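You operate a simulated robot arm through the tools that you are given. There is no shell and no other tool.

You run a simulated robot arm. Do the job below in one go: nothing can be reset, and whatever is moved stays where it is left.

JOB
Give grease points A and C one pump each from the winter pot.
Fine: open the block's cover, put the pot back where it stood and shut the cover; the third point gets none. Set down upright: what you pick out.

Only the result counts: the job must be done as asked and must still hold three seconds after the hand-in. Knocking over, shifting, dropping, spilling or breaking anything else fails it. Lids that push on must go on centred and level and be pressed home; caps that screw on are set level and turned clockwise until they are tight.

ROBOT AND FRAMES
A 7-joint arm with a two-finger parallel gripper, fixed in place. Base frame: the origin is on the floor under the middle of its stand, x ahead of it, y to its left, z up. Lengths are in m, angles in rad, forces in N, time in s.
It reaches about 1.247 m from its shoulder. Its first joint turns from -2.304 to 2.304 rad. Payload 3.91 kg.
The tool frame sits at the grasp point between the pads (the TCP): z along the fingers, y along the line on which they close. The tips reach 0.03 m beyond it. Largest opening 0.11 m; finger width 0.02, thickness 0.01; the body of the gripper, 0.048 by 0.112 m, starts 0.055 m behind the TCP.
Orientation is that of the tool frame in the base frame, as a unit quaternion [x, y, z, w]. With the fingers straight down and closing along the base's y, the tool's x points along the base's -x, its y along +y and its z along -z.

CONTROLS
- The arm moves only by the tool nudge_tool. Its argument "series" is text: rows parted by semicolons, each of 7 numbers parted by spaces: the shift along the tool's x, y, z in m, then the turn, a rotation vector about the tool's x, y, z in rad, then the gripper command, from -1 (fully open) to 1 (shut), values between in proportion. In form: tx ty tz wx wy wz grip; .... A call has 1 to 20 rows; each row shifts and turns the commanded pose from where the row before left it, along the tool's axes as they then stand. Rows are played at 5 a second. More than 0.05 m and 0.15 rad between two rows, or a gripper value outside its range, and nothing of the call is played. A pose out of reach is approached as far as the arm can. The call stops where the force on the tool passes 90 N (or 10 N more than at its start, if that is more) or the arm is blocked; 0.2 s more then pass. The fingers move at their own pace (about 0.108 m/s each) and stop on an object; they squeeze with about 41 N. The grip force told is the motor's: it shows also when the fingers shut on nothing. Time passes only in rows, and 0.2 s behind the last, so rows that do not move let the fingers close. The reply holds the time, the measured pose of the TCP, the force on the tool along the base axes, the opening and the grip force, in the units named above and with some noise, with the torque about the TCP (base axes, N m) and any sound that the robot's microphone picked up, and new pictures: "show" is both (left out), scene, wrist or none.
- Cameras (640 x 400 px; columns grow to the right, rows downward): "scene" is fixed at [0.0509, 0.5, 1.4317]; the picture's right is [0.07, -1.00, 0.00], its down [-0.11, -0.01, -0.99] and it looks along [0.99, 0.07, -0.11] (base axes); focal length 214 px, centre (320, 200). "wrist" rides on the gripper at [0.072, 0.017, -0.103] in the tool frame; the picture's right is [-0.23, 0.97, 0.00], its down [-0.76, -0.18, -0.62] and it looks along [-0.61, -0.14, 0.78] (tool axes); focal length 222 px, centre (320, 200). There is no depth. A picture from a camera that has moved, and an enlarged one, comes with that camera's place and axes in the base frame and with its lens.
- zoom(camera, box): a new picture of the part [left, top, right, bottom] of that camera's present view, enlarged. No time passes.
- hand_in(): hands the job in; it is judged then, once.

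Nothing tells you positions but the pictures and the camera data. Unless the task says otherwise, let go and move clear before handing in.

The tools are called after "Emit:" as name(argument=value, ...) on one line, values as JSON. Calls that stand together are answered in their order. nudge_tool: Moves the arm, as the interface text tells. Its arguments: {"type":"object","properties":{"series":{"type":"string"},"show":{"type":"string","enum":["both","scene","wrist","none"]}},"required":["series"]} The other tools are called the same way: zoom (camera, box) takes an enlarged picture of a part of a camera's view; hand_in () hands the job in.

At the start:

```text
time_s: 0.0
eef_pos: [0.2695, 0.5302, 1.3833]
tcp_rot: [0.0, 1.0, 0.0, 0.0]
force: [0.1, 0.6, 0.6]
moment: [0.03, 0.03, -0.01]
width: 0.11
grip_force: 0.0
```

scene: 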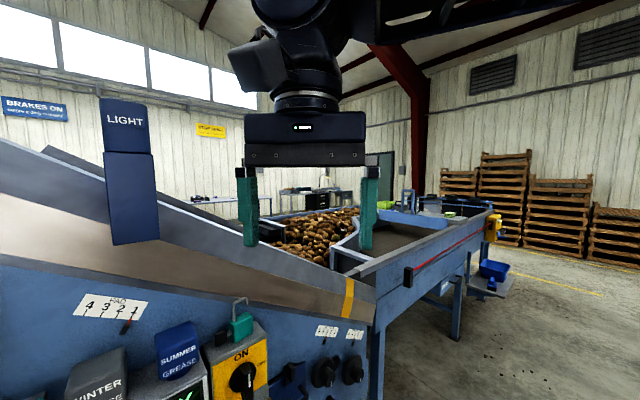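
wrist: 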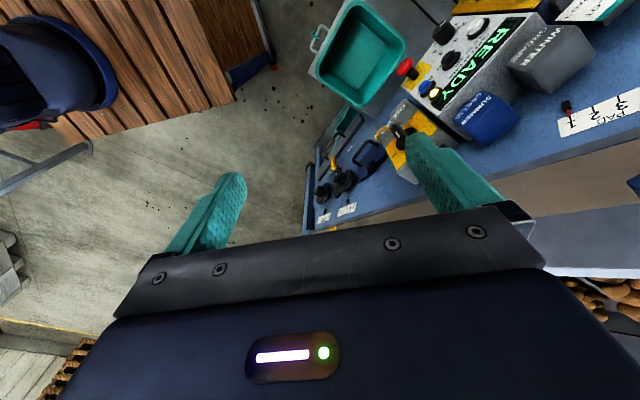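

I see a potato-grading machine with a blue panel below. A grey "WINTER" pot and a blue "SUMMER GREASE" pot stand near a control box, and a gauge marked 4 3 2 1 is above them. I'll enlarge the pictures first to find the pots, the block and its cover.

Emit:
zoom(camera="scene", box=[0, 260, 220, 400])

Emit:
zoom(camera="scene", box=[180, 280, 400, 400])

Emit:
zoom(camera="wrist", box=[300, 0, 640, 220])

Emit:
zoom(camera="wrist", box=[0, 0, 320, 200])

Emit:
zoom(camera="scene", box=[60, 80, 220, 260])

Emit:
zoom(camera="scene", box=[380, 180, 560, 320])

```text
2.86 times, centred on (110, 330) of scene
camera zoom: at [0.0509, 0.5, 1.4317], right [0.07, -1.0, 0.0], down [-0.11, -0.01, -0.99], along [0.99, 0.07, -0.11], focal length 613 px, centre (920, -171)
```

zoom: 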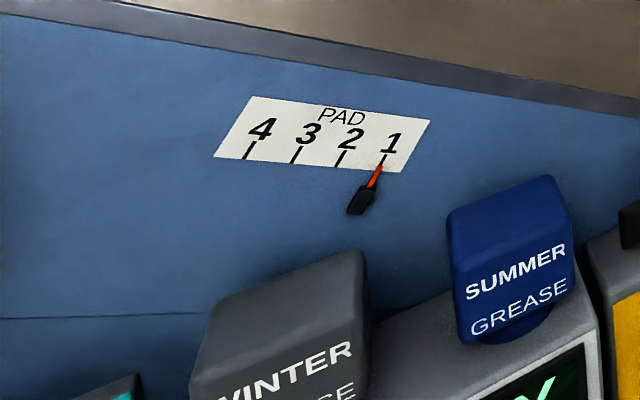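

```text
2.91 times, centred on (290, 340) of scene
camera zoom: at [0.0509, 0.5, 1.4317], right [0.07, -1.0, 0.0], down [-0.11, -0.01, -0.99], along [0.99, 0.07, -0.11], focal length 624 px, centre (407, -207)
```

zoom: 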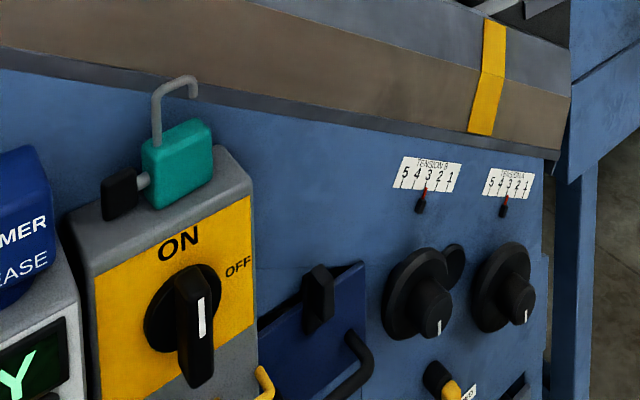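

```text
1.82 times, centred on (470, 110) of wrist
camera zoom: at [0.1958, 0.546, 1.4869], right [0.23, 0.97, 0.0], down [0.76, -0.18, 0.62], along [0.61, -0.14, -0.78], focal length 404 px, centre (47, 364)
```

zoom: 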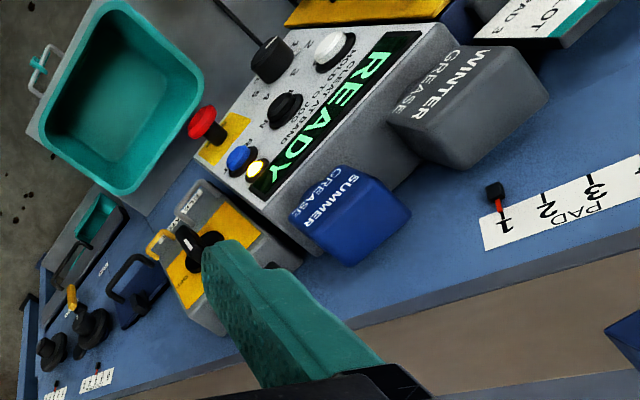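

```text
2.00 times, centred on (160, 100) of wrist
camera zoom: at [0.1958, 0.546, 1.4869], right [0.23, 0.97, 0.0], down [0.76, -0.18, 0.62], along [0.61, -0.14, -0.78], focal length 444 px, centre (640, 400)
```

zoom: 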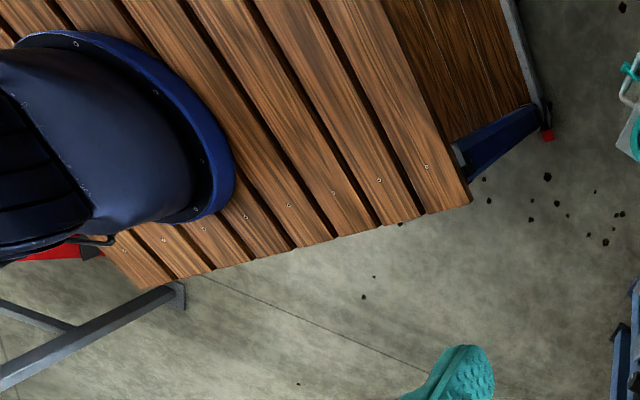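

```text
2.22 times, centred on (140, 170) of scene
camera zoom: at [0.0509, 0.5, 1.4317], right [0.07, -1.0, 0.0], down [-0.11, -0.01, -0.99], along [0.99, 0.07, -0.11], focal length 477 px, centre (720, 267)
```

zoom: 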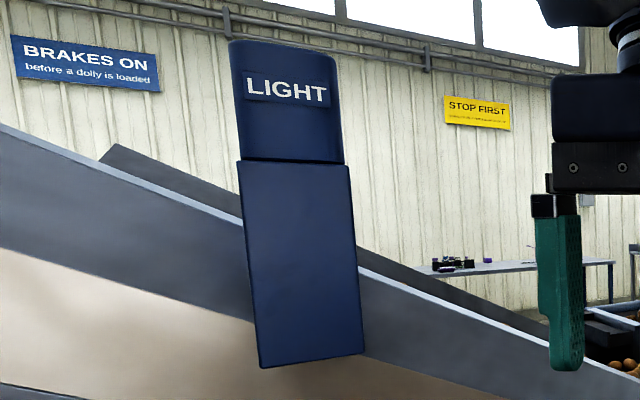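

```text
2.86 times, centred on (470, 250) of scene
camera zoom: at [0.0509, 0.5, 1.4317], right [0.07, -1.0, 0.0], down [-0.11, -0.01, -0.99], along [0.99, 0.07, -0.11], focal length 613 px, centre (-109, 57)
```

zoom: 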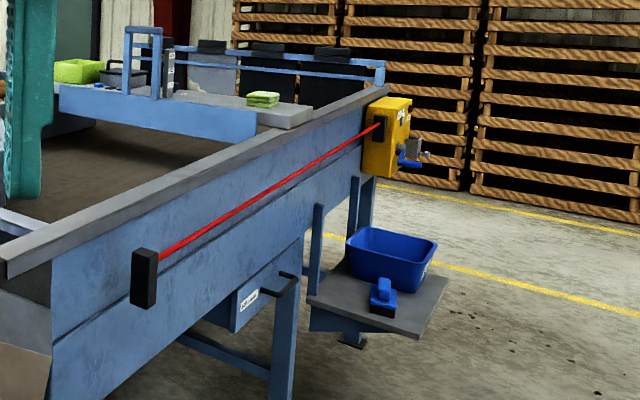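

The machine panel runs diagonally on the robot's left-front. I estimate the WINTER box at about (0.30, 0.82, 1.17), the SUMMER box at about (0.37, 0.77, 1.13), and a lamp hanging near (0.36, 0.78, 1.33). I'll back away from the panel and turn the wrist camera toward it for a better look.

Emit:
nudge_tool(series="0.033 -0.043 0 0 0 0 -1; 0.033 -0.043 0 0 0 0 -1; 0.033 -0.043 0 0 0 0 -1; 0 0 0 0 0 -0.15 -1; 0 0 0 0 0 -0.15 -1; 0 0 0 0 0 -0.15 -1; 0 0 0 0 0 -0.15 -1; 0 0 0 0 0 -0.15 -1; 0 0 0 0 0 0 -1", show="both")

```text
refused: row 1 steps farther than a row can; nothing moved
```

The first row's combined step was over the limit, so nothing moved. I'll split the same move into smaller steps.

Emit:
nudge_tool(series="0.025 -0.033 0 0 0 0 -1; 0.025 -0.033 0 0 0 0 -1; 0.025 -0.033 0 0 0 0 -1; 0.025 -0.033 0 0 0 0 -1; 0 0 0 0 0 -0.15 -1; 0 0 0 0 0 -0.15 -1; 0 0 0 0 0 -0.15 -1; 0 0 0 0 0 -0.15 -1; 0 0 0 0 0 -0.15 -1; 0 0 0 0 0 0 -1", show="both")

```text
time_s: 2.2
eef_pos: [0.1686, 0.3967, 1.3838]
tcp_rot: [-0.367, 0.93, 0.0, 0.0]
force: [0.0, -0.6, 0.1]
moment: [0.02, 0.01, 0.0]
width: 0.1099
grip_force: 0.1
camera wrist: at [0.1037, 0.36, 1.4867], right [-0.5, 0.87, 0.0], down [0.68, 0.39, 0.62], along [0.54, 0.31, -0.78], focal length 222 px, centre (320, 200)
```

scene: 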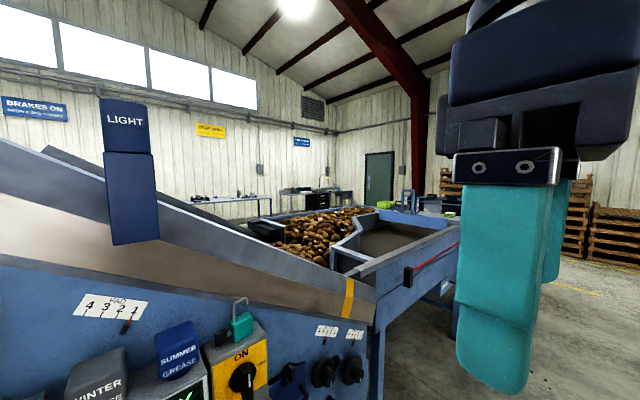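
wrist: 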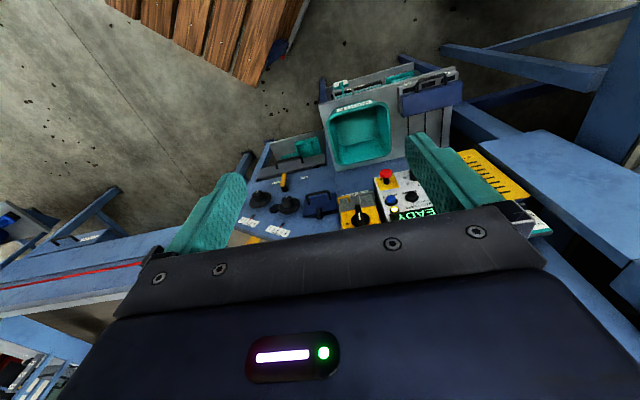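

The image is upside down but shows the whole panel now. I'll enlarge it.

Emit:
zoom(camera="wrist", box=[300, 50, 560, 240])

Emit:
zoom(camera="wrist", box=[230, 120, 360, 240])

Emit:
zoom(camera="scene", box=[180, 300, 400, 400])

```text
2.11 times, centred on (430, 145) of wrist
camera zoom: at [0.1037, 0.36, 1.4867], right [-0.5, 0.87, 0.0], down [0.68, 0.39, 0.62], along [0.54, 0.31, -0.78], focal length 468 px, centre (88, 316)
```

zoom: 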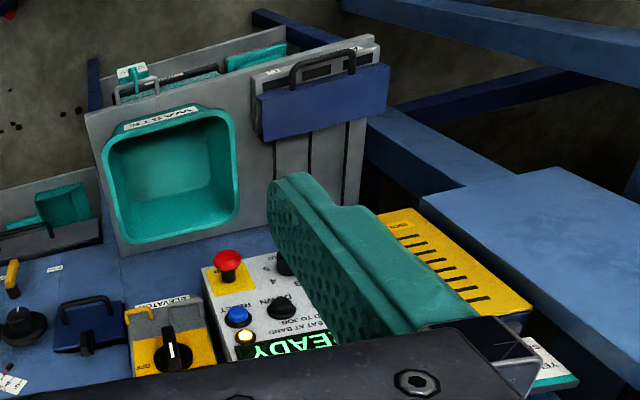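

```text
3.33 times, centred on (295, 180) of wrist
camera zoom: at [0.1037, 0.36, 1.4867], right [-0.5, 0.87, 0.0], down [0.68, 0.39, 0.62], along [0.54, 0.31, -0.78], focal length 740 px, centre (403, 267)
```

zoom: 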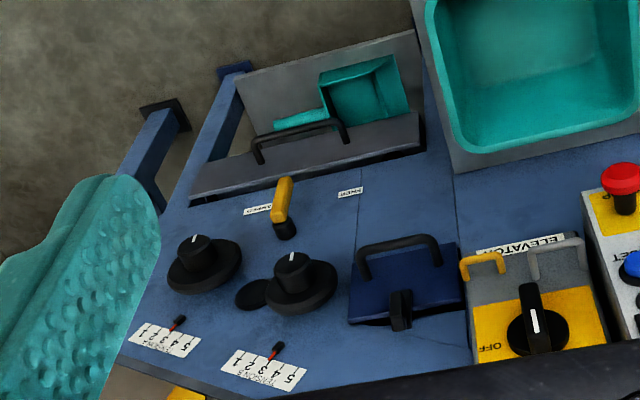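

```text
2.91 times, centred on (290, 350) of scene
camera zoom: at [0.0509, 0.5, 1.4317], right [0.07, -1.0, 0.0], down [-0.11, -0.01, -0.99], along [0.99, 0.07, -0.11], focal length 624 px, centre (407, -236)
```

zoom: 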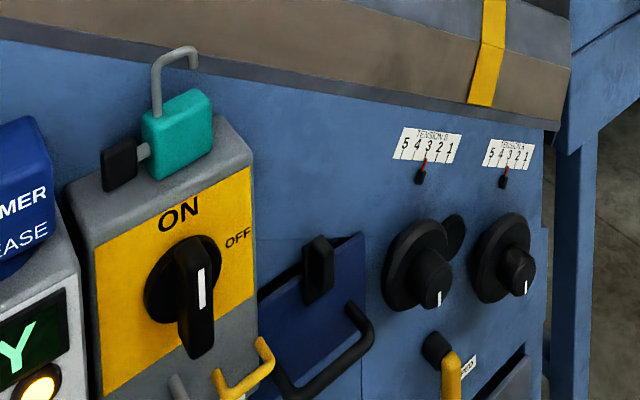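

I can see the panel's layout: a blue hatch with a handle, an elevator switch, a READY box, tension knobs, a waste bin and a lower flap. I'll drop the camera and tilt it more level to see the panel face and both pots.

Emit:
nudge_tool(series="0.03 0 0.03 0 -0.1 0 -1; 0.03 0 0.03 0 -0.1 0 -1; 0.0 0 0.04 0 -0.15 0 -1; 0 0 0.04 0 -0.15 0 -1; 0 0 0 0 0 0 -1", show="both")

```text
time_s: 3.4
eef_pos: [0.1445, 0.3727, 1.2426]
tcp_rot: [-0.354, 0.902, 0.091, 0.231]
force: [0.3, -0.1, -1.2]
moment: [0.0, 0.0, 0.0]
width: 0.1101
grip_force: 0.0
camera wrist: at [0.0484, 0.3088, 1.2985], right [-0.52, 0.85, 0.11], down [0.39, 0.12, 0.91], along [0.76, 0.52, -0.39], focal length 222 px, centre (320, 200)
```

scene: 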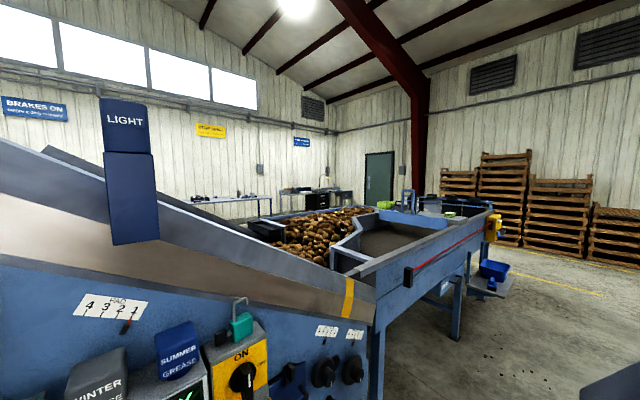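
wrist: 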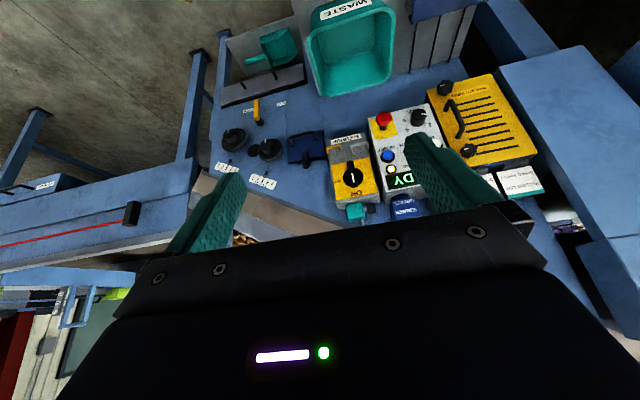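

A yellow cover with a handle, slots and two black knobs is now visible beyond the READY box. I'll enlarge it.

Emit:
zoom(camera="wrist", box=[360, 60, 580, 240])

Emit:
zoom(camera="wrist", box=[200, 80, 420, 230])

Emit:
zoom(camera="wrist", box=[200, 0, 500, 130])

```text
2.22 times, centred on (470, 150) of wrist
camera zoom: at [0.0484, 0.3088, 1.2985], right [-0.52, 0.85, 0.11], down [0.39, 0.12, 0.91], along [0.76, 0.52, -0.39], focal length 494 px, centre (-13, 311)
```

zoom: 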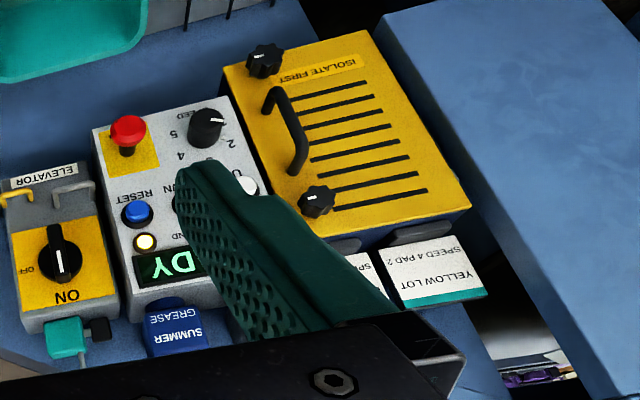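

```text
2.67 times, centred on (310, 155) of wrist
camera zoom: at [0.0484, 0.3088, 1.2985], right [-0.52, 0.85, 0.11], down [0.39, 0.12, 0.91], along [0.76, 0.52, -0.39], focal length 592 px, centre (347, 320)
```

zoom: 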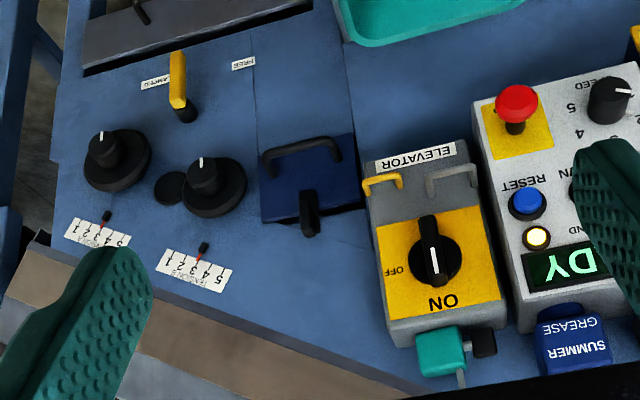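

```text
2.13 times, centred on (350, 65) of wrist
camera zoom: at [0.0484, 0.3088, 1.2985], right [-0.52, 0.85, 0.11], down [0.39, 0.12, 0.91], along [0.76, 0.52, -0.39], focal length 474 px, centre (256, 488)
```

zoom: 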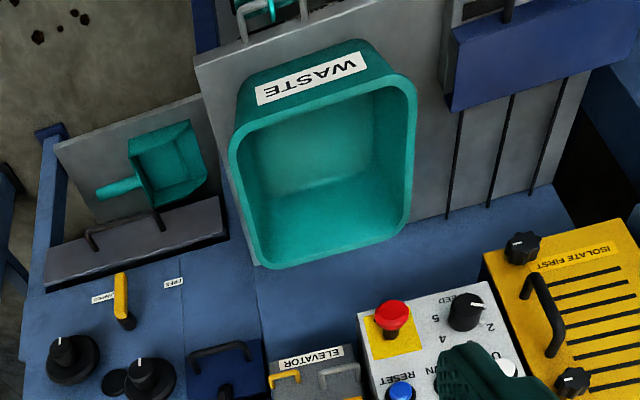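

The SUMMER pot stands above the READY box and the yellow "ISOLATE FIRST" cover is beside it. The WINTER pot is hidden by the right finger, so I'll shift and turn to bring it into view.

Emit:
nudge_tool(series="0 0.04 0 0 0 -0.1 -1; 0 0.04 0 0 0 -0.1 -1; 0 0.04 0 0 0 -0.1 -1; 0 0 0 0 0 -0.1 -1; 0 0 0 0 0 0 -1", show="both")

```text
time_s: 4.6
eef_pos: [0.0541, 0.4522, 1.2386]
tcp_rot: [-0.528, 0.812, 0.044, 0.244]
force: [0.3, 0.3, 0.1]
moment: [-0.01, 0.01, 0.0]
width: 0.1099
grip_force: 0.0
camera wrist: at [-0.0213, 0.3659, 1.2935], right [-0.78, 0.62, -0.08], down [0.18, 0.36, 0.92], along [0.6, 0.7, -0.39], focal length 222 px, centre (320, 200)
```

scene: 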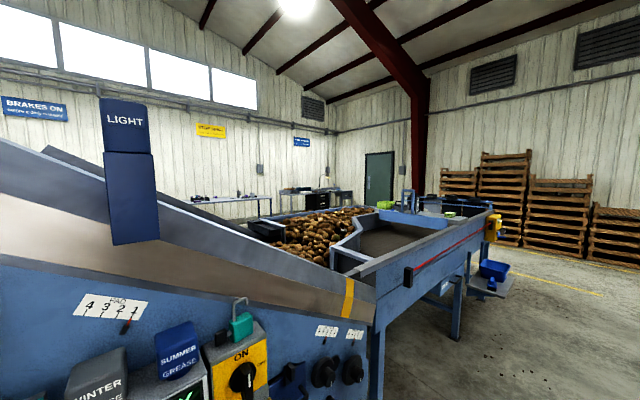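
wrist: 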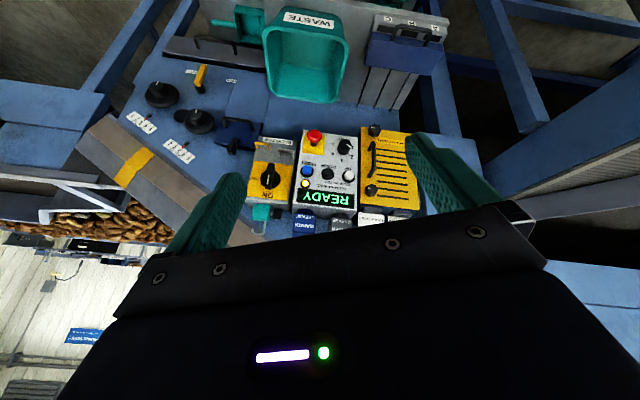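

Emit:
zoom(camera="wrist", box=[240, 120, 420, 240])

Emit:
zoom(camera="wrist", box=[330, 0, 480, 120])

Emit:
zoom(camera="wrist", box=[120, 20, 280, 170])

```text
3.33 times, centred on (330, 180) of wrist
camera zoom: at [-0.0213, 0.3659, 1.2935], right [-0.78, 0.62, -0.08], down [0.18, 0.36, 0.92], along [0.6, 0.7, -0.39], focal length 740 px, centre (287, 267)
```

zoom: 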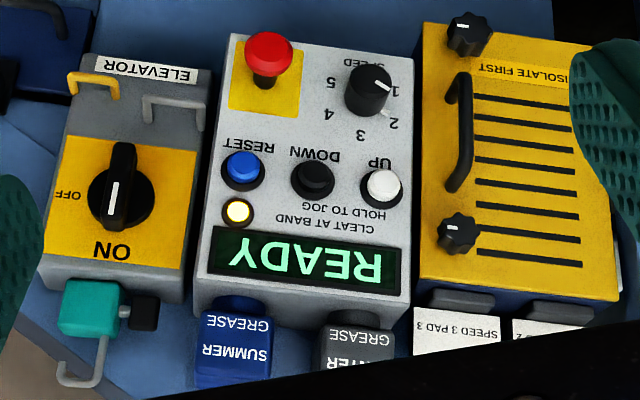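

```text
3.33 times, centred on (405, 60) of wrist
camera zoom: at [-0.0213, 0.3659, 1.2935], right [-0.78, 0.62, -0.08], down [0.18, 0.36, 0.92], along [0.6, 0.7, -0.39], focal length 740 px, centre (37, 667)
```

zoom: 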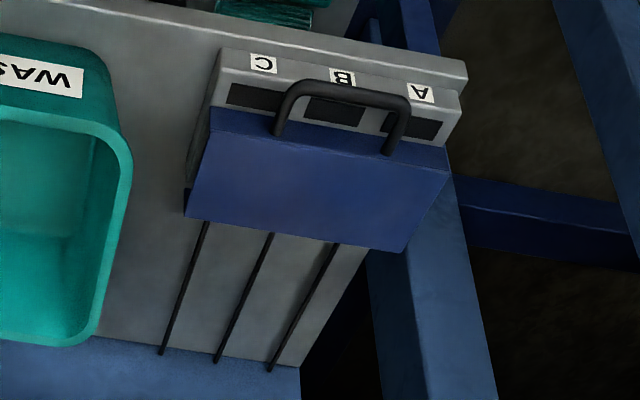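

```text
2.67 times, centred on (200, 95) of wrist
camera zoom: at [-0.0213, 0.3659, 1.2935], right [-0.78, 0.62, -0.08], down [0.18, 0.36, 0.92], along [0.6, 0.7, -0.39], focal length 592 px, centre (640, 480)
```

zoom: 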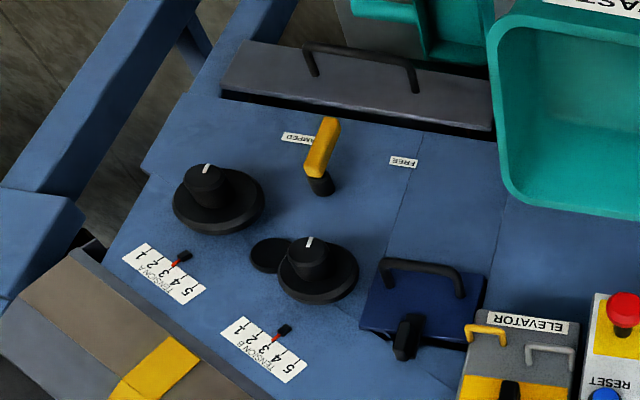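

I've found the grease block: it sits on the lower shelf next to the WASTE bin, labelled A, B, C, with a blue cover and a black handle. The two pots stand on top of the READY box, so I'll move the camera closer to see their shape.

Emit:
nudge_tool(series="-0.0387 -0.001 0.0093 0 0 0 -1; -0.0387 -0.001 0.0093 0 0 0 -1; -0.0387 -0.001 0.0093 0 0 0 -1; -0.0387 -0.001 0.0093 0 0 0 -1; -0.0387 -0.001 0.0093 0 0 0 -1; 0 0 0 0 0 0 -1", show="both")

```text
time_s: 6.0
eef_pos: [0.1392, 0.6283, 1.2816]
tcp_rot: [-0.527, 0.813, 0.043, 0.244]
force: [0.2, -0.1, -0.2]
moment: [-0.01, 0.0, 0.03]
width: 0.1097
grip_force: 0.2
camera wrist: at [0.0626, 0.5416, 1.3388], right [-0.78, 0.62, -0.08], down [0.19, 0.35, 0.92], along [0.6, 0.7, -0.39], focal length 222 px, centre (320, 200)
```

scene: 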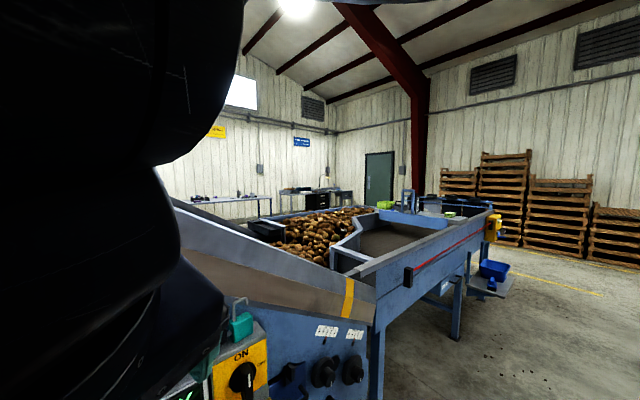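
wrist: 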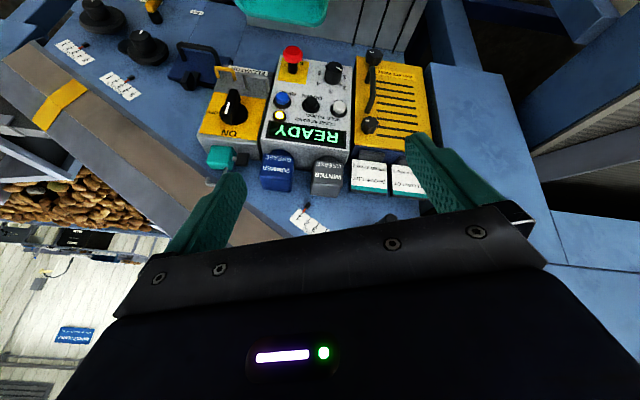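

Emit:
zoom(camera="wrist", box=[200, 110, 440, 240])

Emit:
zoom(camera="wrist", box=[250, 140, 370, 220])

```text
2.67 times, centred on (320, 175) of wrist
camera zoom: at [0.0626, 0.5416, 1.3388], right [-0.78, 0.62, -0.08], down [0.19, 0.35, 0.92], along [0.6, 0.7, -0.39], focal length 592 px, centre (320, 267)
```

zoom: 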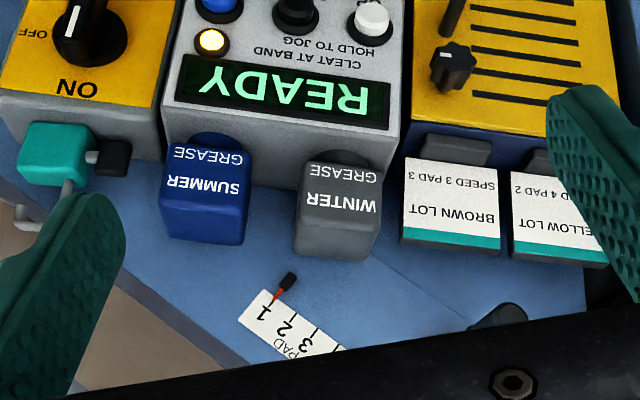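

```text
5.00 times, centred on (310, 180) of wrist
camera zoom: at [0.0626, 0.5416, 1.3388], right [-0.78, 0.62, -0.08], down [0.19, 0.35, 0.92], along [0.6, 0.7, -0.39], focal length 1111 px, centre (370, 300)
```

zoom: 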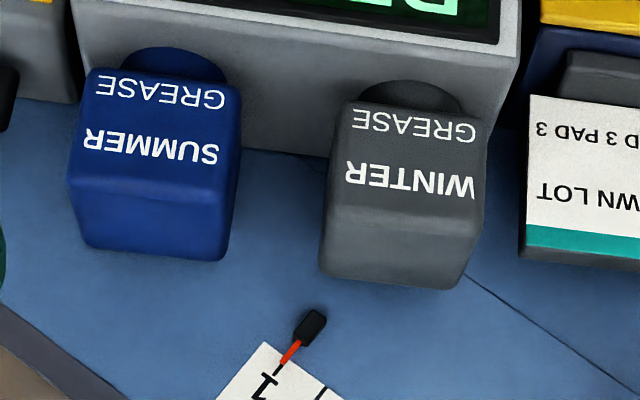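

The pots are square-bodied with a round part underneath, about 5 cm wide. Next I'll back off, level the tool and lower it in front of the shelf to look at the A/B/C block.

Emit:
nudge_tool(series="0.0355 0.0099 -0.02 0 0 0 -1; 0.0355 0.0099 -0.02 0 0 0 -1; 0.0355 0.0099 -0.02 0 0 0 -1; 0.0355 0.0099 -0.02 0 0 0 -1; 0 0 0 -0.049 0.116 0 -1; 0 0 0 -0.049 0.116 0 -1; 0 0 0 -0.049 0.116 0 -1; 0 0 0 -0.049 0.116 0 -1; 0 0 0 0 0 0.145 -1; 0 0 0 0 0 0.145 -1; 0 0 0.05 0 0 0 -1; 0 0 0.05 0 0 0 -1; 0 0 0.05 0 0 0 -1; 0 0 0.05 0 0 0 -1; 0 0 0 0 0 0 -1", show="both")

```text
time_s: 9.2
eef_pos: [0.0292, 0.4989, 1.0849]
tcp_rot: [-0.417, 0.909, -0.001, -0.002]
force: [-0.3, 0.6, -0.3]
moment: [-0.01, 0.0, 0.01]
width: 0.1101
grip_force: 0.0
camera wrist: at [-0.0318, 0.4557, 1.1885], right [-0.59, 0.81, 0.0], down [0.63, 0.46, 0.62], along [0.5, 0.37, -0.78], focal length 222 px, centre (320, 200)
```

scene: 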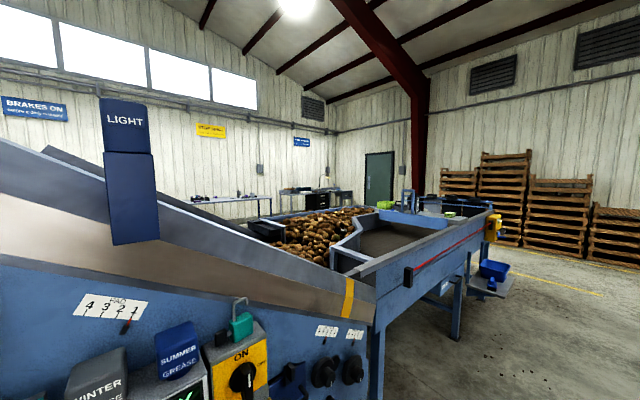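
wrist: 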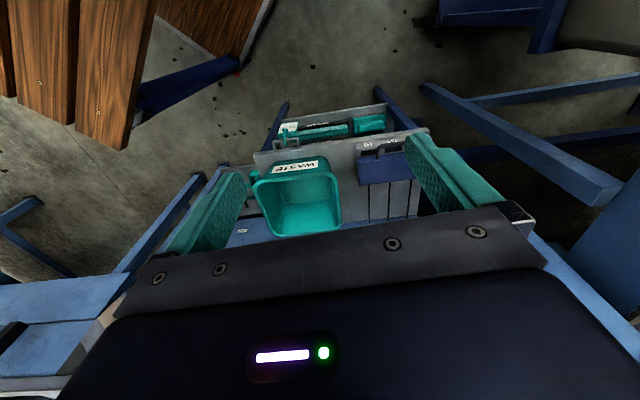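

Emit:
zoom(camera="wrist", box=[240, 80, 440, 240])

Emit:
zoom(camera="wrist", box=[340, 120, 430, 200])

```text
2.50 times, centred on (340, 160) of wrist
camera zoom: at [-0.0318, 0.4557, 1.1885], right [-0.59, 0.81, 0.0], down [0.63, 0.46, 0.62], along [0.5, 0.37, -0.78], focal length 555 px, centre (270, 300)
```

zoom: 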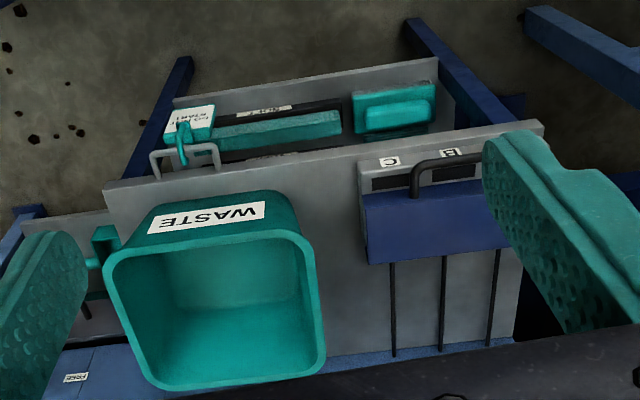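

```text
5.00 times, centred on (385, 160) of wrist
camera zoom: at [-0.0318, 0.4557, 1.1885], right [-0.59, 0.81, 0.0], down [0.63, 0.46, 0.62], along [0.5, 0.37, -0.78], focal length 1111 px, centre (-5, 400)
```

zoom: 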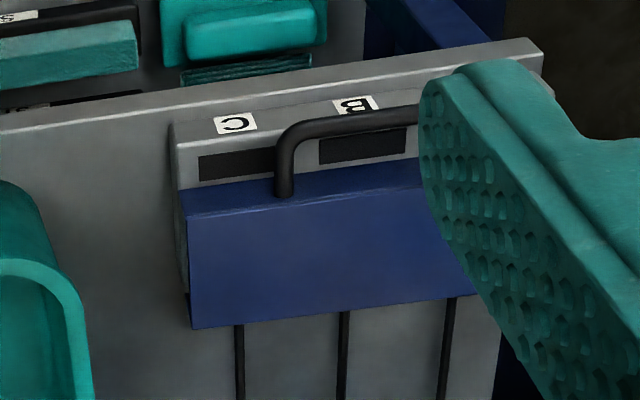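

The panel runs at 45° to the robot. The block sits on a low shelf, with its cover handle near (0.04, 0.72, 0.71). I'll shift left and down to get a closer, straighter view of it.

Emit:
nudge_tool(series="0 0.043 0 0 0 -0.05 -1; 0 0.043 0 0 0 -0.05 -1; 0 0.043 0 0 0 -0.05 -1; 0 0 0.04 0 0 0 -1; 0 0 0.04 0 0 0 -1; 0 0 0.04 0 0 0 -1; 0 0 0 0 0 0 -1", show="wrist")

Emit:
zoom(camera="wrist", box=[230, 80, 430, 220])

```text
time_s: 10.8
eef_pos: [-0.0674, 0.5779, 0.9721]
tcp_rot: [-0.482, 0.876, 0.008, -0.007]
force: [0.0, 0.2, 0.3]
moment: [0.02, -0.01, -0.01]
width: 0.1101
grip_force: 0.0
camera wrist: at [-0.1192, 0.5251, 1.0754], right [-0.7, 0.71, 0.02], down [0.57, 0.55, 0.61], along [0.43, 0.44, -0.79], focal length 222 px, centre (320, 200)
```

wrist: 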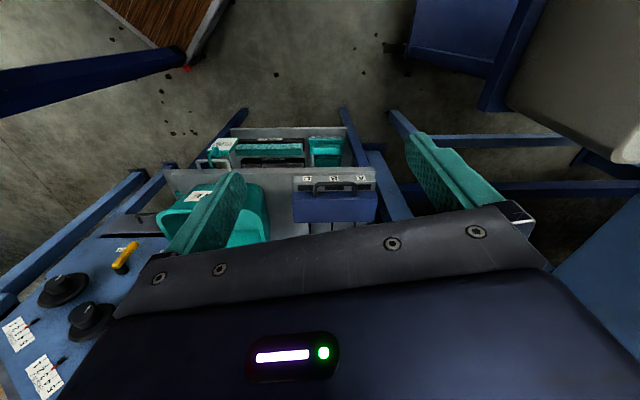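

```text
2.86 times, centred on (330, 150) of wrist
camera zoom: at [-0.1192, 0.5251, 1.0754], right [-0.7, 0.71, 0.02], down [0.57, 0.55, 0.61], along [0.43, 0.44, -0.79], focal length 635 px, centre (291, 343)
```

zoom: 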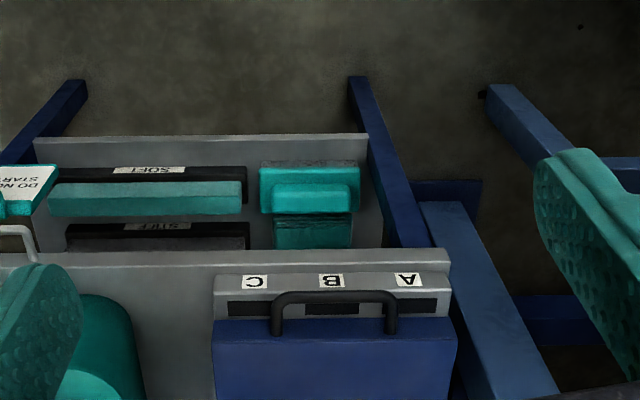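

I can read C, B, A on the block's front, with the handle centred at about B. I'll go lower and tilt up to get a nearly horizontal view of the block and its cover.

Emit:
nudge_tool(series="0.02 0.015 0.03 0 -0.12 0 -1; 0.02 0.015 0.03 0 -0.12 0 -1; 0.02 0 0.03 0 -0.12 0 -1; 0.02 0 0.03 0 -0.12 0 -1; 0.02 0 0.03 0 -0.12 0 -1; 0.02 0 0.0 0 -0.12 0 -1; 0 0 0 0 0 0 -1", show="wrist")

Emit:
zoom(camera="wrist", box=[240, 80, 420, 220])

```text
time_s: 11.8
eef_pos: [-0.0165, 0.5962, 0.9186]
tcp_rot: [-0.38, 0.904, 0.144, 0.134]
force: [0.1, -0.1, 0.6]
moment: [0.02, 0.03, 0.0]
width: 0.1102
grip_force: 0.1
stopped in row 4: the arm was blocked; the commanded pose is now the measured one
camera wrist: at [-0.0933, 0.5233, 0.9913], right [-0.55, 0.8, 0.24], down [0.56, 0.15, 0.81], along [0.62, 0.58, -0.53], focal length 222 px, centre (320, 200)
```

wrist: 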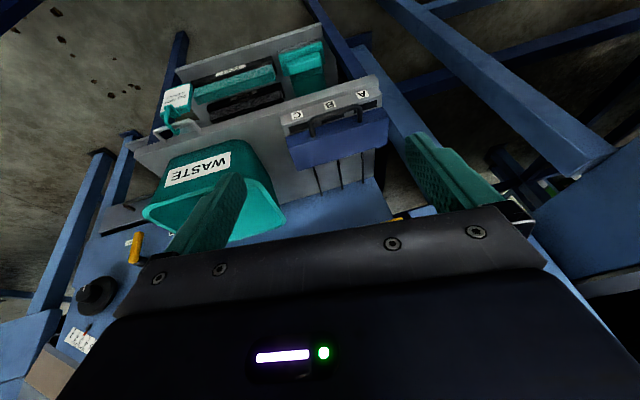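

```text
2.86 times, centred on (330, 150) of wrist
camera zoom: at [-0.0933, 0.5233, 0.9913], right [-0.55, 0.8, 0.24], down [0.56, 0.15, 0.81], along [0.62, 0.58, -0.53], focal length 635 px, centre (291, 343)
```

zoom: 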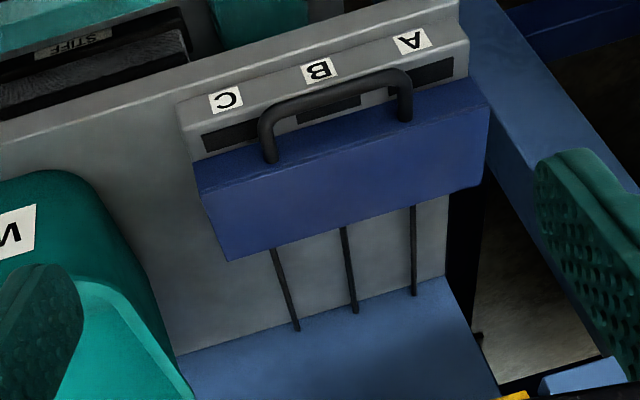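

The arm hit a limit in that folded posture, but the view settled the geometry. The points run A (left), B, C (right) at about 6 cm pitch, and the handle bar is near s≈0.54, t≈0.49, z≈0.69 in panel-aligned axes. I'll rise, level the tool and turn it so the fingers close across the handle bar.

Emit:
nudge_tool(series="-0.0132 0.006 -0.0346 0 0 0 -1; -0.0132 0.006 -0.0346 0 0 0 -1; -0.0132 0.006 -0.0346 0 0 0 -1; -0.0132 0.006 -0.0346 0 0 0 -1; 0 0 0 0.0543 0.1204 0 -1; 0 0 0 0.0543 0.1204 0 -1; 0 0 0 0.0543 0.1204 0 -1; 0 0 0 0 0 0.1435 -1; 0 0 0 0 0 0.1435 -1; 0 0 0 0 0 0.1435 -1; 0 0 0 0 0 0.1435 -1; 0 0 0 0 0 0.1435 -1; 0 0 0 0 0 0.1435 -1; 0 0 0 0 0 0.1435 -1; 0 0 0 0 0 0.1435 -1; 0 0 0 0 0 0.1435 -1; 0 0 0 0 0 0.1435 -1; 0 0 0 0 0 0.1435 -1; 0 0 0 0 0 0 -1", show="both")

```text
time_s: 15.9
eef_pos: [-0.0157, 0.594, 1.109]
tcp_rot: [0.381, 0.923, 0.004, -0.045]
force: [0.1, -0.3, 0.7]
moment: [0.02, 0.0, -0.04]
width: 0.1101
grip_force: 0.1
stopped in row 19: the arm was blocked; the commanded pose is now the measured one
camera wrist: at [-0.0475, 0.6523, 1.2184], right [0.85, 0.53, -0.04], down [0.46, -0.69, 0.56], along [0.27, -0.5, -0.83], focal length 222 px, centre (320, 200)
```

scene: 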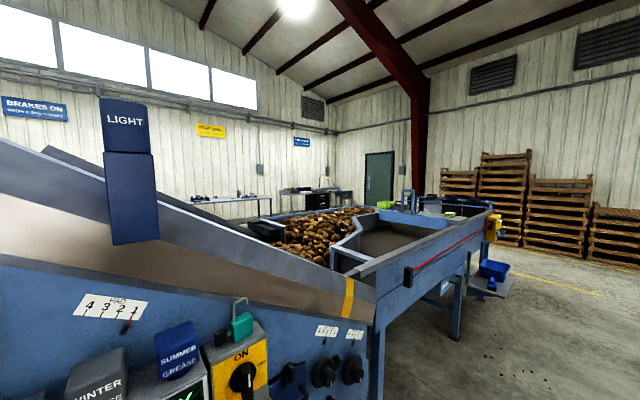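
wrist: 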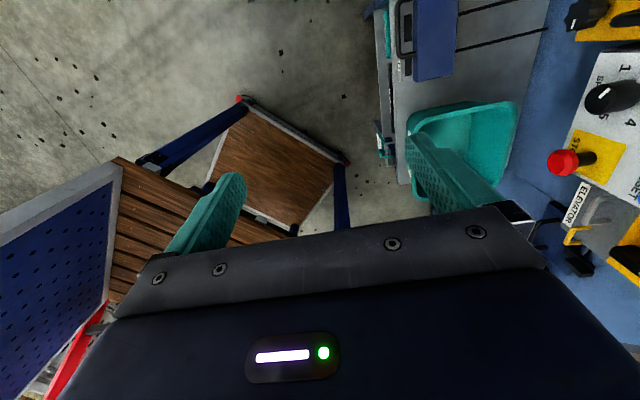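

Turning that way runs the wrist into its limit. The handle is only about 9 cm wide, so I can instead grip it across both legs with the tool in its natural orientation. I'll turn back, level the tool and move above the handle.

Emit:
nudge_tool(series="0 0 0 0 0 -0.1428 -1; 0 0 0 0 0 -0.1428 -1; 0 0 0 0 0 -0.1428 -1; 0 0 0 0 0 -0.1428 -1; 0 0 0 0 0 -0.1428 -1; 0 0 0 0 0 -0.1428 -1; 0 0 0 0 0 -0.1428 -1; 0 0 0 0 0 -0.1428 -1; 0 0 0 0 0 -0.1428 -1; 0 0 0 0 0 -0.1428 -1; 0 0 0 0 0 -0.1428 -1; 0 0 0 0.086 -0.027 0 -1; -0.033 0.02 0 0 0 0 -1; -0.033 0.02 0 0 0 0 -1; -0.033 0.02 0 0 0 0 -1; 0 0 0.04 0 0 0 -1; 0 0 0.04 0 0 0 -1; 0 0 0.04 0 0 0 -1; 0 0 0 0 0 0 -1", show="wrist")

Emit:
zoom(camera="wrist", box=[220, 30, 440, 220])

```text
time_s: 19.9
eef_pos: [-0.0082, 0.7087, 0.9836]
tcp_rot: [-0.387, 0.922, -0.009, 0.01]
force: [-0.3, -0.1, -0.8]
moment: [0.0, -0.03, 0.02]
width: 0.1098
grip_force: 0.0
camera wrist: at [-0.0752, 0.6692, 1.0845], right [-0.54, 0.84, -0.02], down [0.64, 0.42, 0.64], along [0.55, 0.33, -0.77], focal length 222 px, centre (320, 200)
```

wrist: 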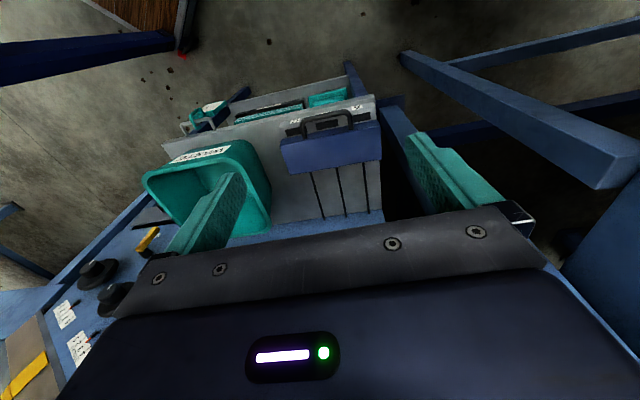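

```text
2.11 times, centred on (330, 125) of wrist
camera zoom: at [-0.0752, 0.6692, 1.0845], right [-0.54, 0.84, -0.02], down [0.64, 0.42, 0.64], along [0.55, 0.33, -0.77], focal length 468 px, centre (299, 358)
```

zoom: 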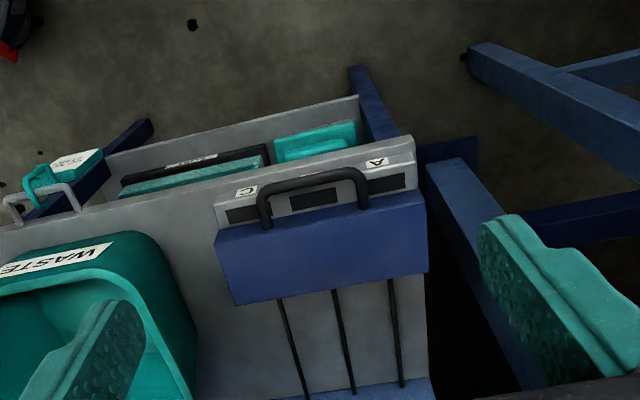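

The handle legs are at t≈0.45 and 0.537, and the bar is at about s≈0.56, z≈0.67. I'll move down above the handle, stop well short, and check alignment from close range.

Emit:
nudge_tool(series="-0.03 -0.006 0.02 -0.0243 0.0115 0 -1; -0.03 -0.006 0.02 0 0 0 -1; 0 0 0.04 0 0 0 -1; 0 0 0.04 0 0 0 -1; 0 0 0.03 0 0 0 -1; 0 0 0.03 0 0 0 -1; 0 0 0 0 0 0 -1", show="both")

Emit:
zoom(camera="wrist", box=[180, 20, 480, 220])

```text
time_s: 21.6
eef_pos: [0.0413, 0.7397, 0.8035]
tcp_rot: [-0.387, 0.922, 0.001, 0.001]
force: [0.5, -0.8, -0.3]
moment: [-0.03, -0.02, 0.0]
width: 0.1102
grip_force: 0.1
camera wrist: at [-0.0222, 0.6998, 0.906], right [-0.54, 0.84, 0.0], down [0.66, 0.42, 0.62], along [0.53, 0.33, -0.78], focal length 222 px, centre (320, 200)
```

scene: 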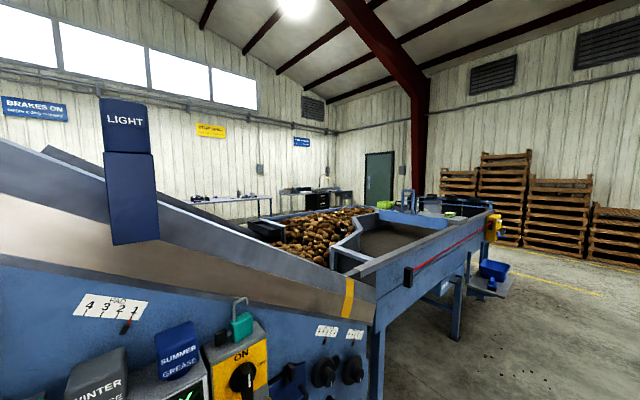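
wrist: 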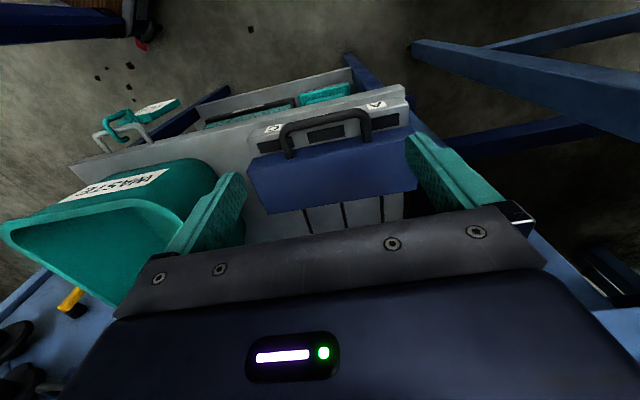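

```text
2.00 times, centred on (330, 120) of wrist
camera zoom: at [-0.0222, 0.6998, 0.906], right [-0.54, 0.84, 0.0], down [0.66, 0.42, 0.62], along [0.53, 0.33, -0.78], focal length 444 px, centre (300, 360)
```

zoom: 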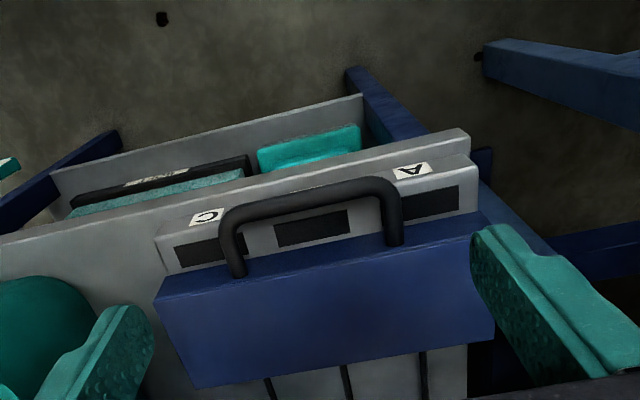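

I now place the handle bar at s≈0.553, z≈0.68, with legs at t≈0.450 and 0.537. I'm centred over it, so I'll lower the open fingers outside both legs.

Emit:
nudge_tool(series="-0.016 0 0.0 0 0 0 -1; 0 0 0.03 0 0 0 -1; 0 0 0.03 0 0 0 -1; 0 0 0.02 0 0 0 -1; 0 0 0 0 0 0 -1", show="wrist")

Emit:
zoom(camera="wrist", box=[180, 20, 480, 220])

```text
time_s: 22.8
eef_pos: [0.0544, 0.7526, 0.7246]
tcp_rot: [-0.386, 0.922, 0.0, -0.001]
force: [0.5, 0.1, 0.3]
moment: [-0.01, -0.02, -0.04]
width: 0.11
grip_force: 0.0
camera wrist: at [-0.0107, 0.7121, 0.8263], right [-0.54, 0.84, 0.0], down [0.66, 0.42, 0.62], along [0.53, 0.33, -0.78], focal length 222 px, centre (320, 200)
```

wrist: 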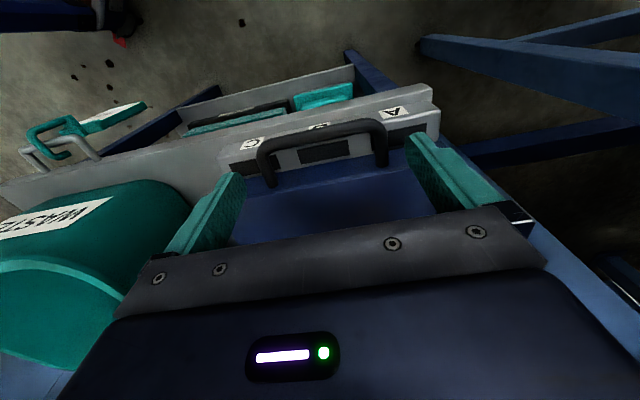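

```text
2.00 times, centred on (330, 120) of wrist
camera zoom: at [-0.0107, 0.7121, 0.8263], right [-0.54, 0.84, 0.0], down [0.66, 0.42, 0.62], along [0.53, 0.33, -0.78], focal length 444 px, centre (300, 360)
```

zoom: 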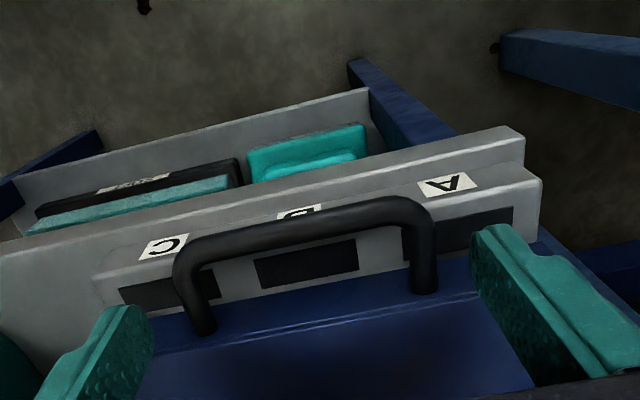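

Alignment looks right: the TCP is at s=0.571, t=0.494, with the legs centred at t≈0.494. I'll lower to the handle's height and close on it.

Emit:
nudge_tool(series="0.002 0 0.015 0 0 0 -1; 0 0 0.015 0 0 0 -1; 0 0 0.014 0 0 0 -1; 0 0 0 0 0 0 -1", show="wrist")

Emit:
zoom(camera="wrist", box=[180, 20, 480, 220])

```text
time_s: 23.8
eef_pos: [0.0528, 0.7509, 0.6788]
tcp_rot: [-0.387, 0.922, 0.001, 0.001]
force: [-1.0, -6.8, 16.4]
moment: [-0.53, -0.23, -0.12]
width: 0.1095
grip_force: 0.0
camera wrist: at [-0.0125, 0.7109, 0.7832], right [-0.54, 0.84, 0.0], down [0.66, 0.42, 0.62], along [0.53, 0.33, -0.78], focal length 222 px, centre (320, 200)
```

wrist: 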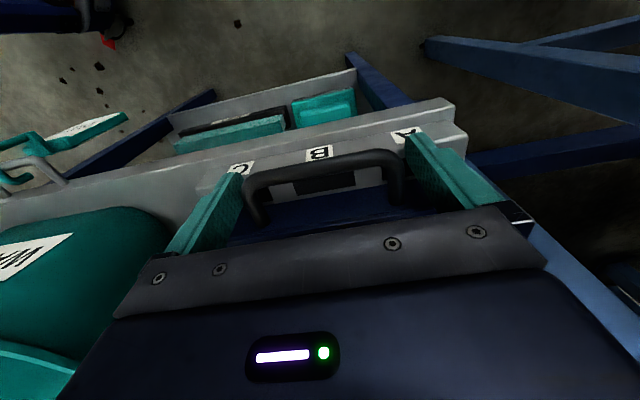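

```text
2.00 times, centred on (330, 120) of wrist
camera zoom: at [-0.0125, 0.7109, 0.7832], right [-0.54, 0.84, 0.0], down [0.66, 0.42, 0.62], along [0.53, 0.33, -0.78], focal length 444 px, centre (300, 360)
```

zoom: 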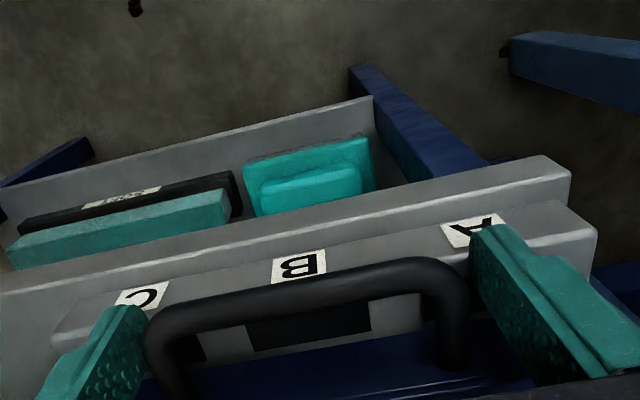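

The fingertips touch the label ledge with about 16 N. I'll lift about 5 mm and then close on the handle legs.

Emit:
nudge_tool(series="0 0 -0.006 0 0 0 -1; 0 0 0 0 0 0 0.5; 0 0 0 0 0 0 1; 0 0 0 0 0 0 1; 0 0 0 0 0 0 1", show="wrist")

```text
time_s: 24.9
eef_pos: [0.0519, 0.7511, 0.6842]
tcp_rot: [-0.387, 0.922, 0.0, 0.001]
force: [0.0, 3.2, -6.2]
moment: [-0.27, 0.4, -0.18]
width: 0.0985
grip_force: 45.4
camera wrist: at [-0.0121, 0.7112, 0.7879], right [-0.54, 0.84, 0.0], down [0.66, 0.42, 0.62], along [0.53, 0.33, -0.78], focal length 222 px, centre (320, 200)
```

wrist: 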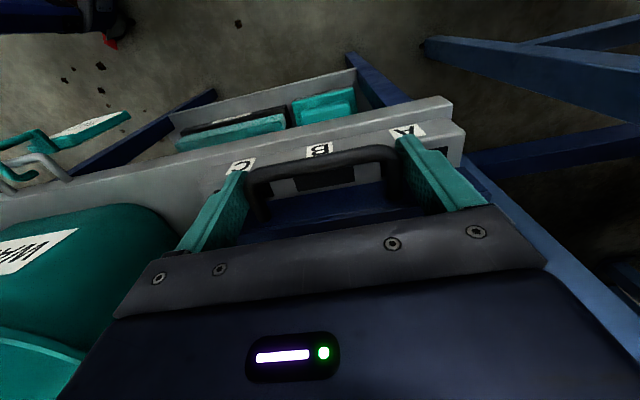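

The handle is gripped at 98 mm width. I'll lift a little and read the force to find out how the cover moves.

Emit:
nudge_tool(series="0 0 -0.008 0 0 0 1; -0.002 0 -0.008 0 0 0 1; 0 0 0 0 0 0 1", show="wrist")

```text
time_s: 25.8
eef_pos: [0.0525, 0.7527, 0.6994]
tcp_rot: [-0.386, 0.923, -0.001, 0.0]
force: [-2.3, 8.3, -16.8]
moment: [-0.88, 0.98, -0.27]
width: 0.0985
grip_force: 45.2
camera wrist: at [-0.0108, 0.7125, 0.8038], right [-0.54, 0.84, 0.0], down [0.66, 0.42, 0.62], along [0.53, 0.33, -0.78], focal length 222 px, centre (320, 200)
```

wrist: 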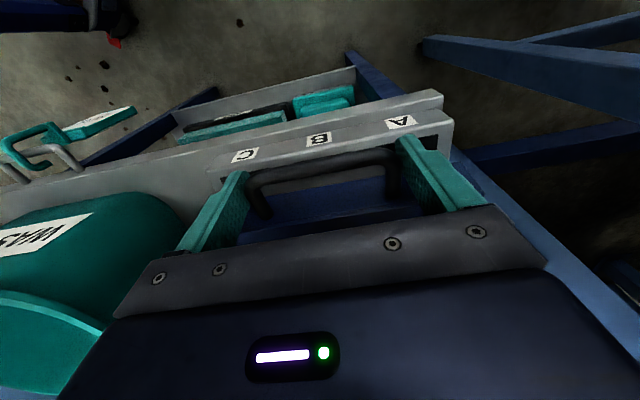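

The cover is swinging up with the handle. I'll follow the arc in small steps and watch the forces.

Emit:
nudge_tool(series="-0.004 0 -0.01 0 0 0 1; -0.004 0 -0.01 0 0 0 1; 0 0 0 0 0 0 1", show="wrist")

```text
time_s: 26.6
eef_pos: [0.0588, 0.7593, 0.721]
tcp_rot: [-0.386, 0.922, -0.001, 0.0]
force: [0.7, -0.9, -15.4]
moment: [-0.76, 0.91, -0.44]
width: 0.0982
grip_force: 44.8
camera wrist: at [-0.0049, 0.7186, 0.8243], right [-0.54, 0.84, 0.0], down [0.66, 0.42, 0.62], along [0.53, 0.33, -0.78], focal length 222 px, centre (320, 200)
```

wrist: 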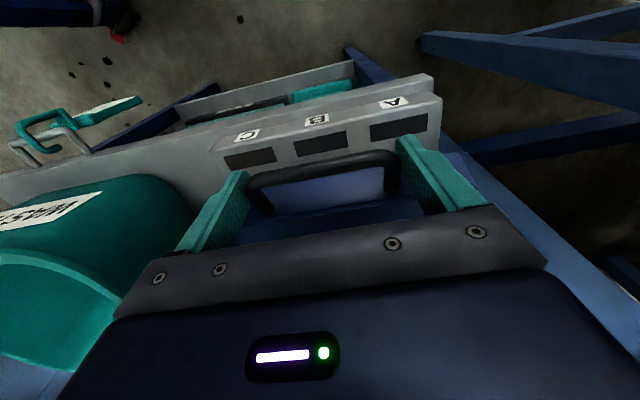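

Emit:
nudge_tool(series="-0.0055 0 -0.0085 0 0 0 1; -0.006 0 -0.0075 0 0 0 1; -0.007 0 -0.007 0 0 0 1; 0 0 0 0 0 0 1", show="wrist")

```text
time_s: 27.6
eef_pos: [0.072, 0.7704, 0.7434]
tcp_rot: [-0.387, 0.922, 0.0, 0.001]
force: [-0.4, -14.7, -9.9]
moment: [-1.05, 1.07, -0.58]
width: 0.0985
grip_force: 44.7
camera wrist: at [0.0083, 0.7317, 0.8468], right [-0.54, 0.84, 0.0], down [0.66, 0.42, 0.62], along [0.53, 0.33, -0.78], focal length 222 px, centre (320, 200)
```

wrist: 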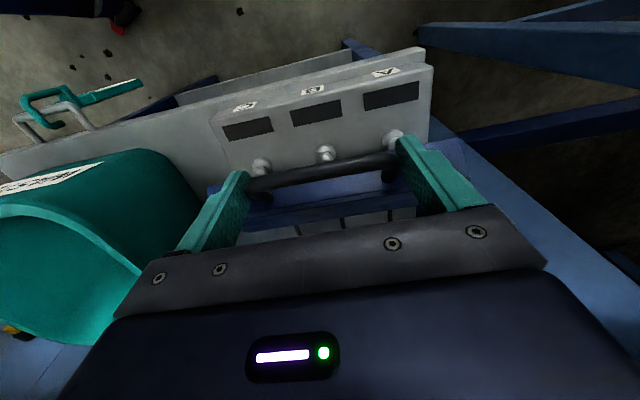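

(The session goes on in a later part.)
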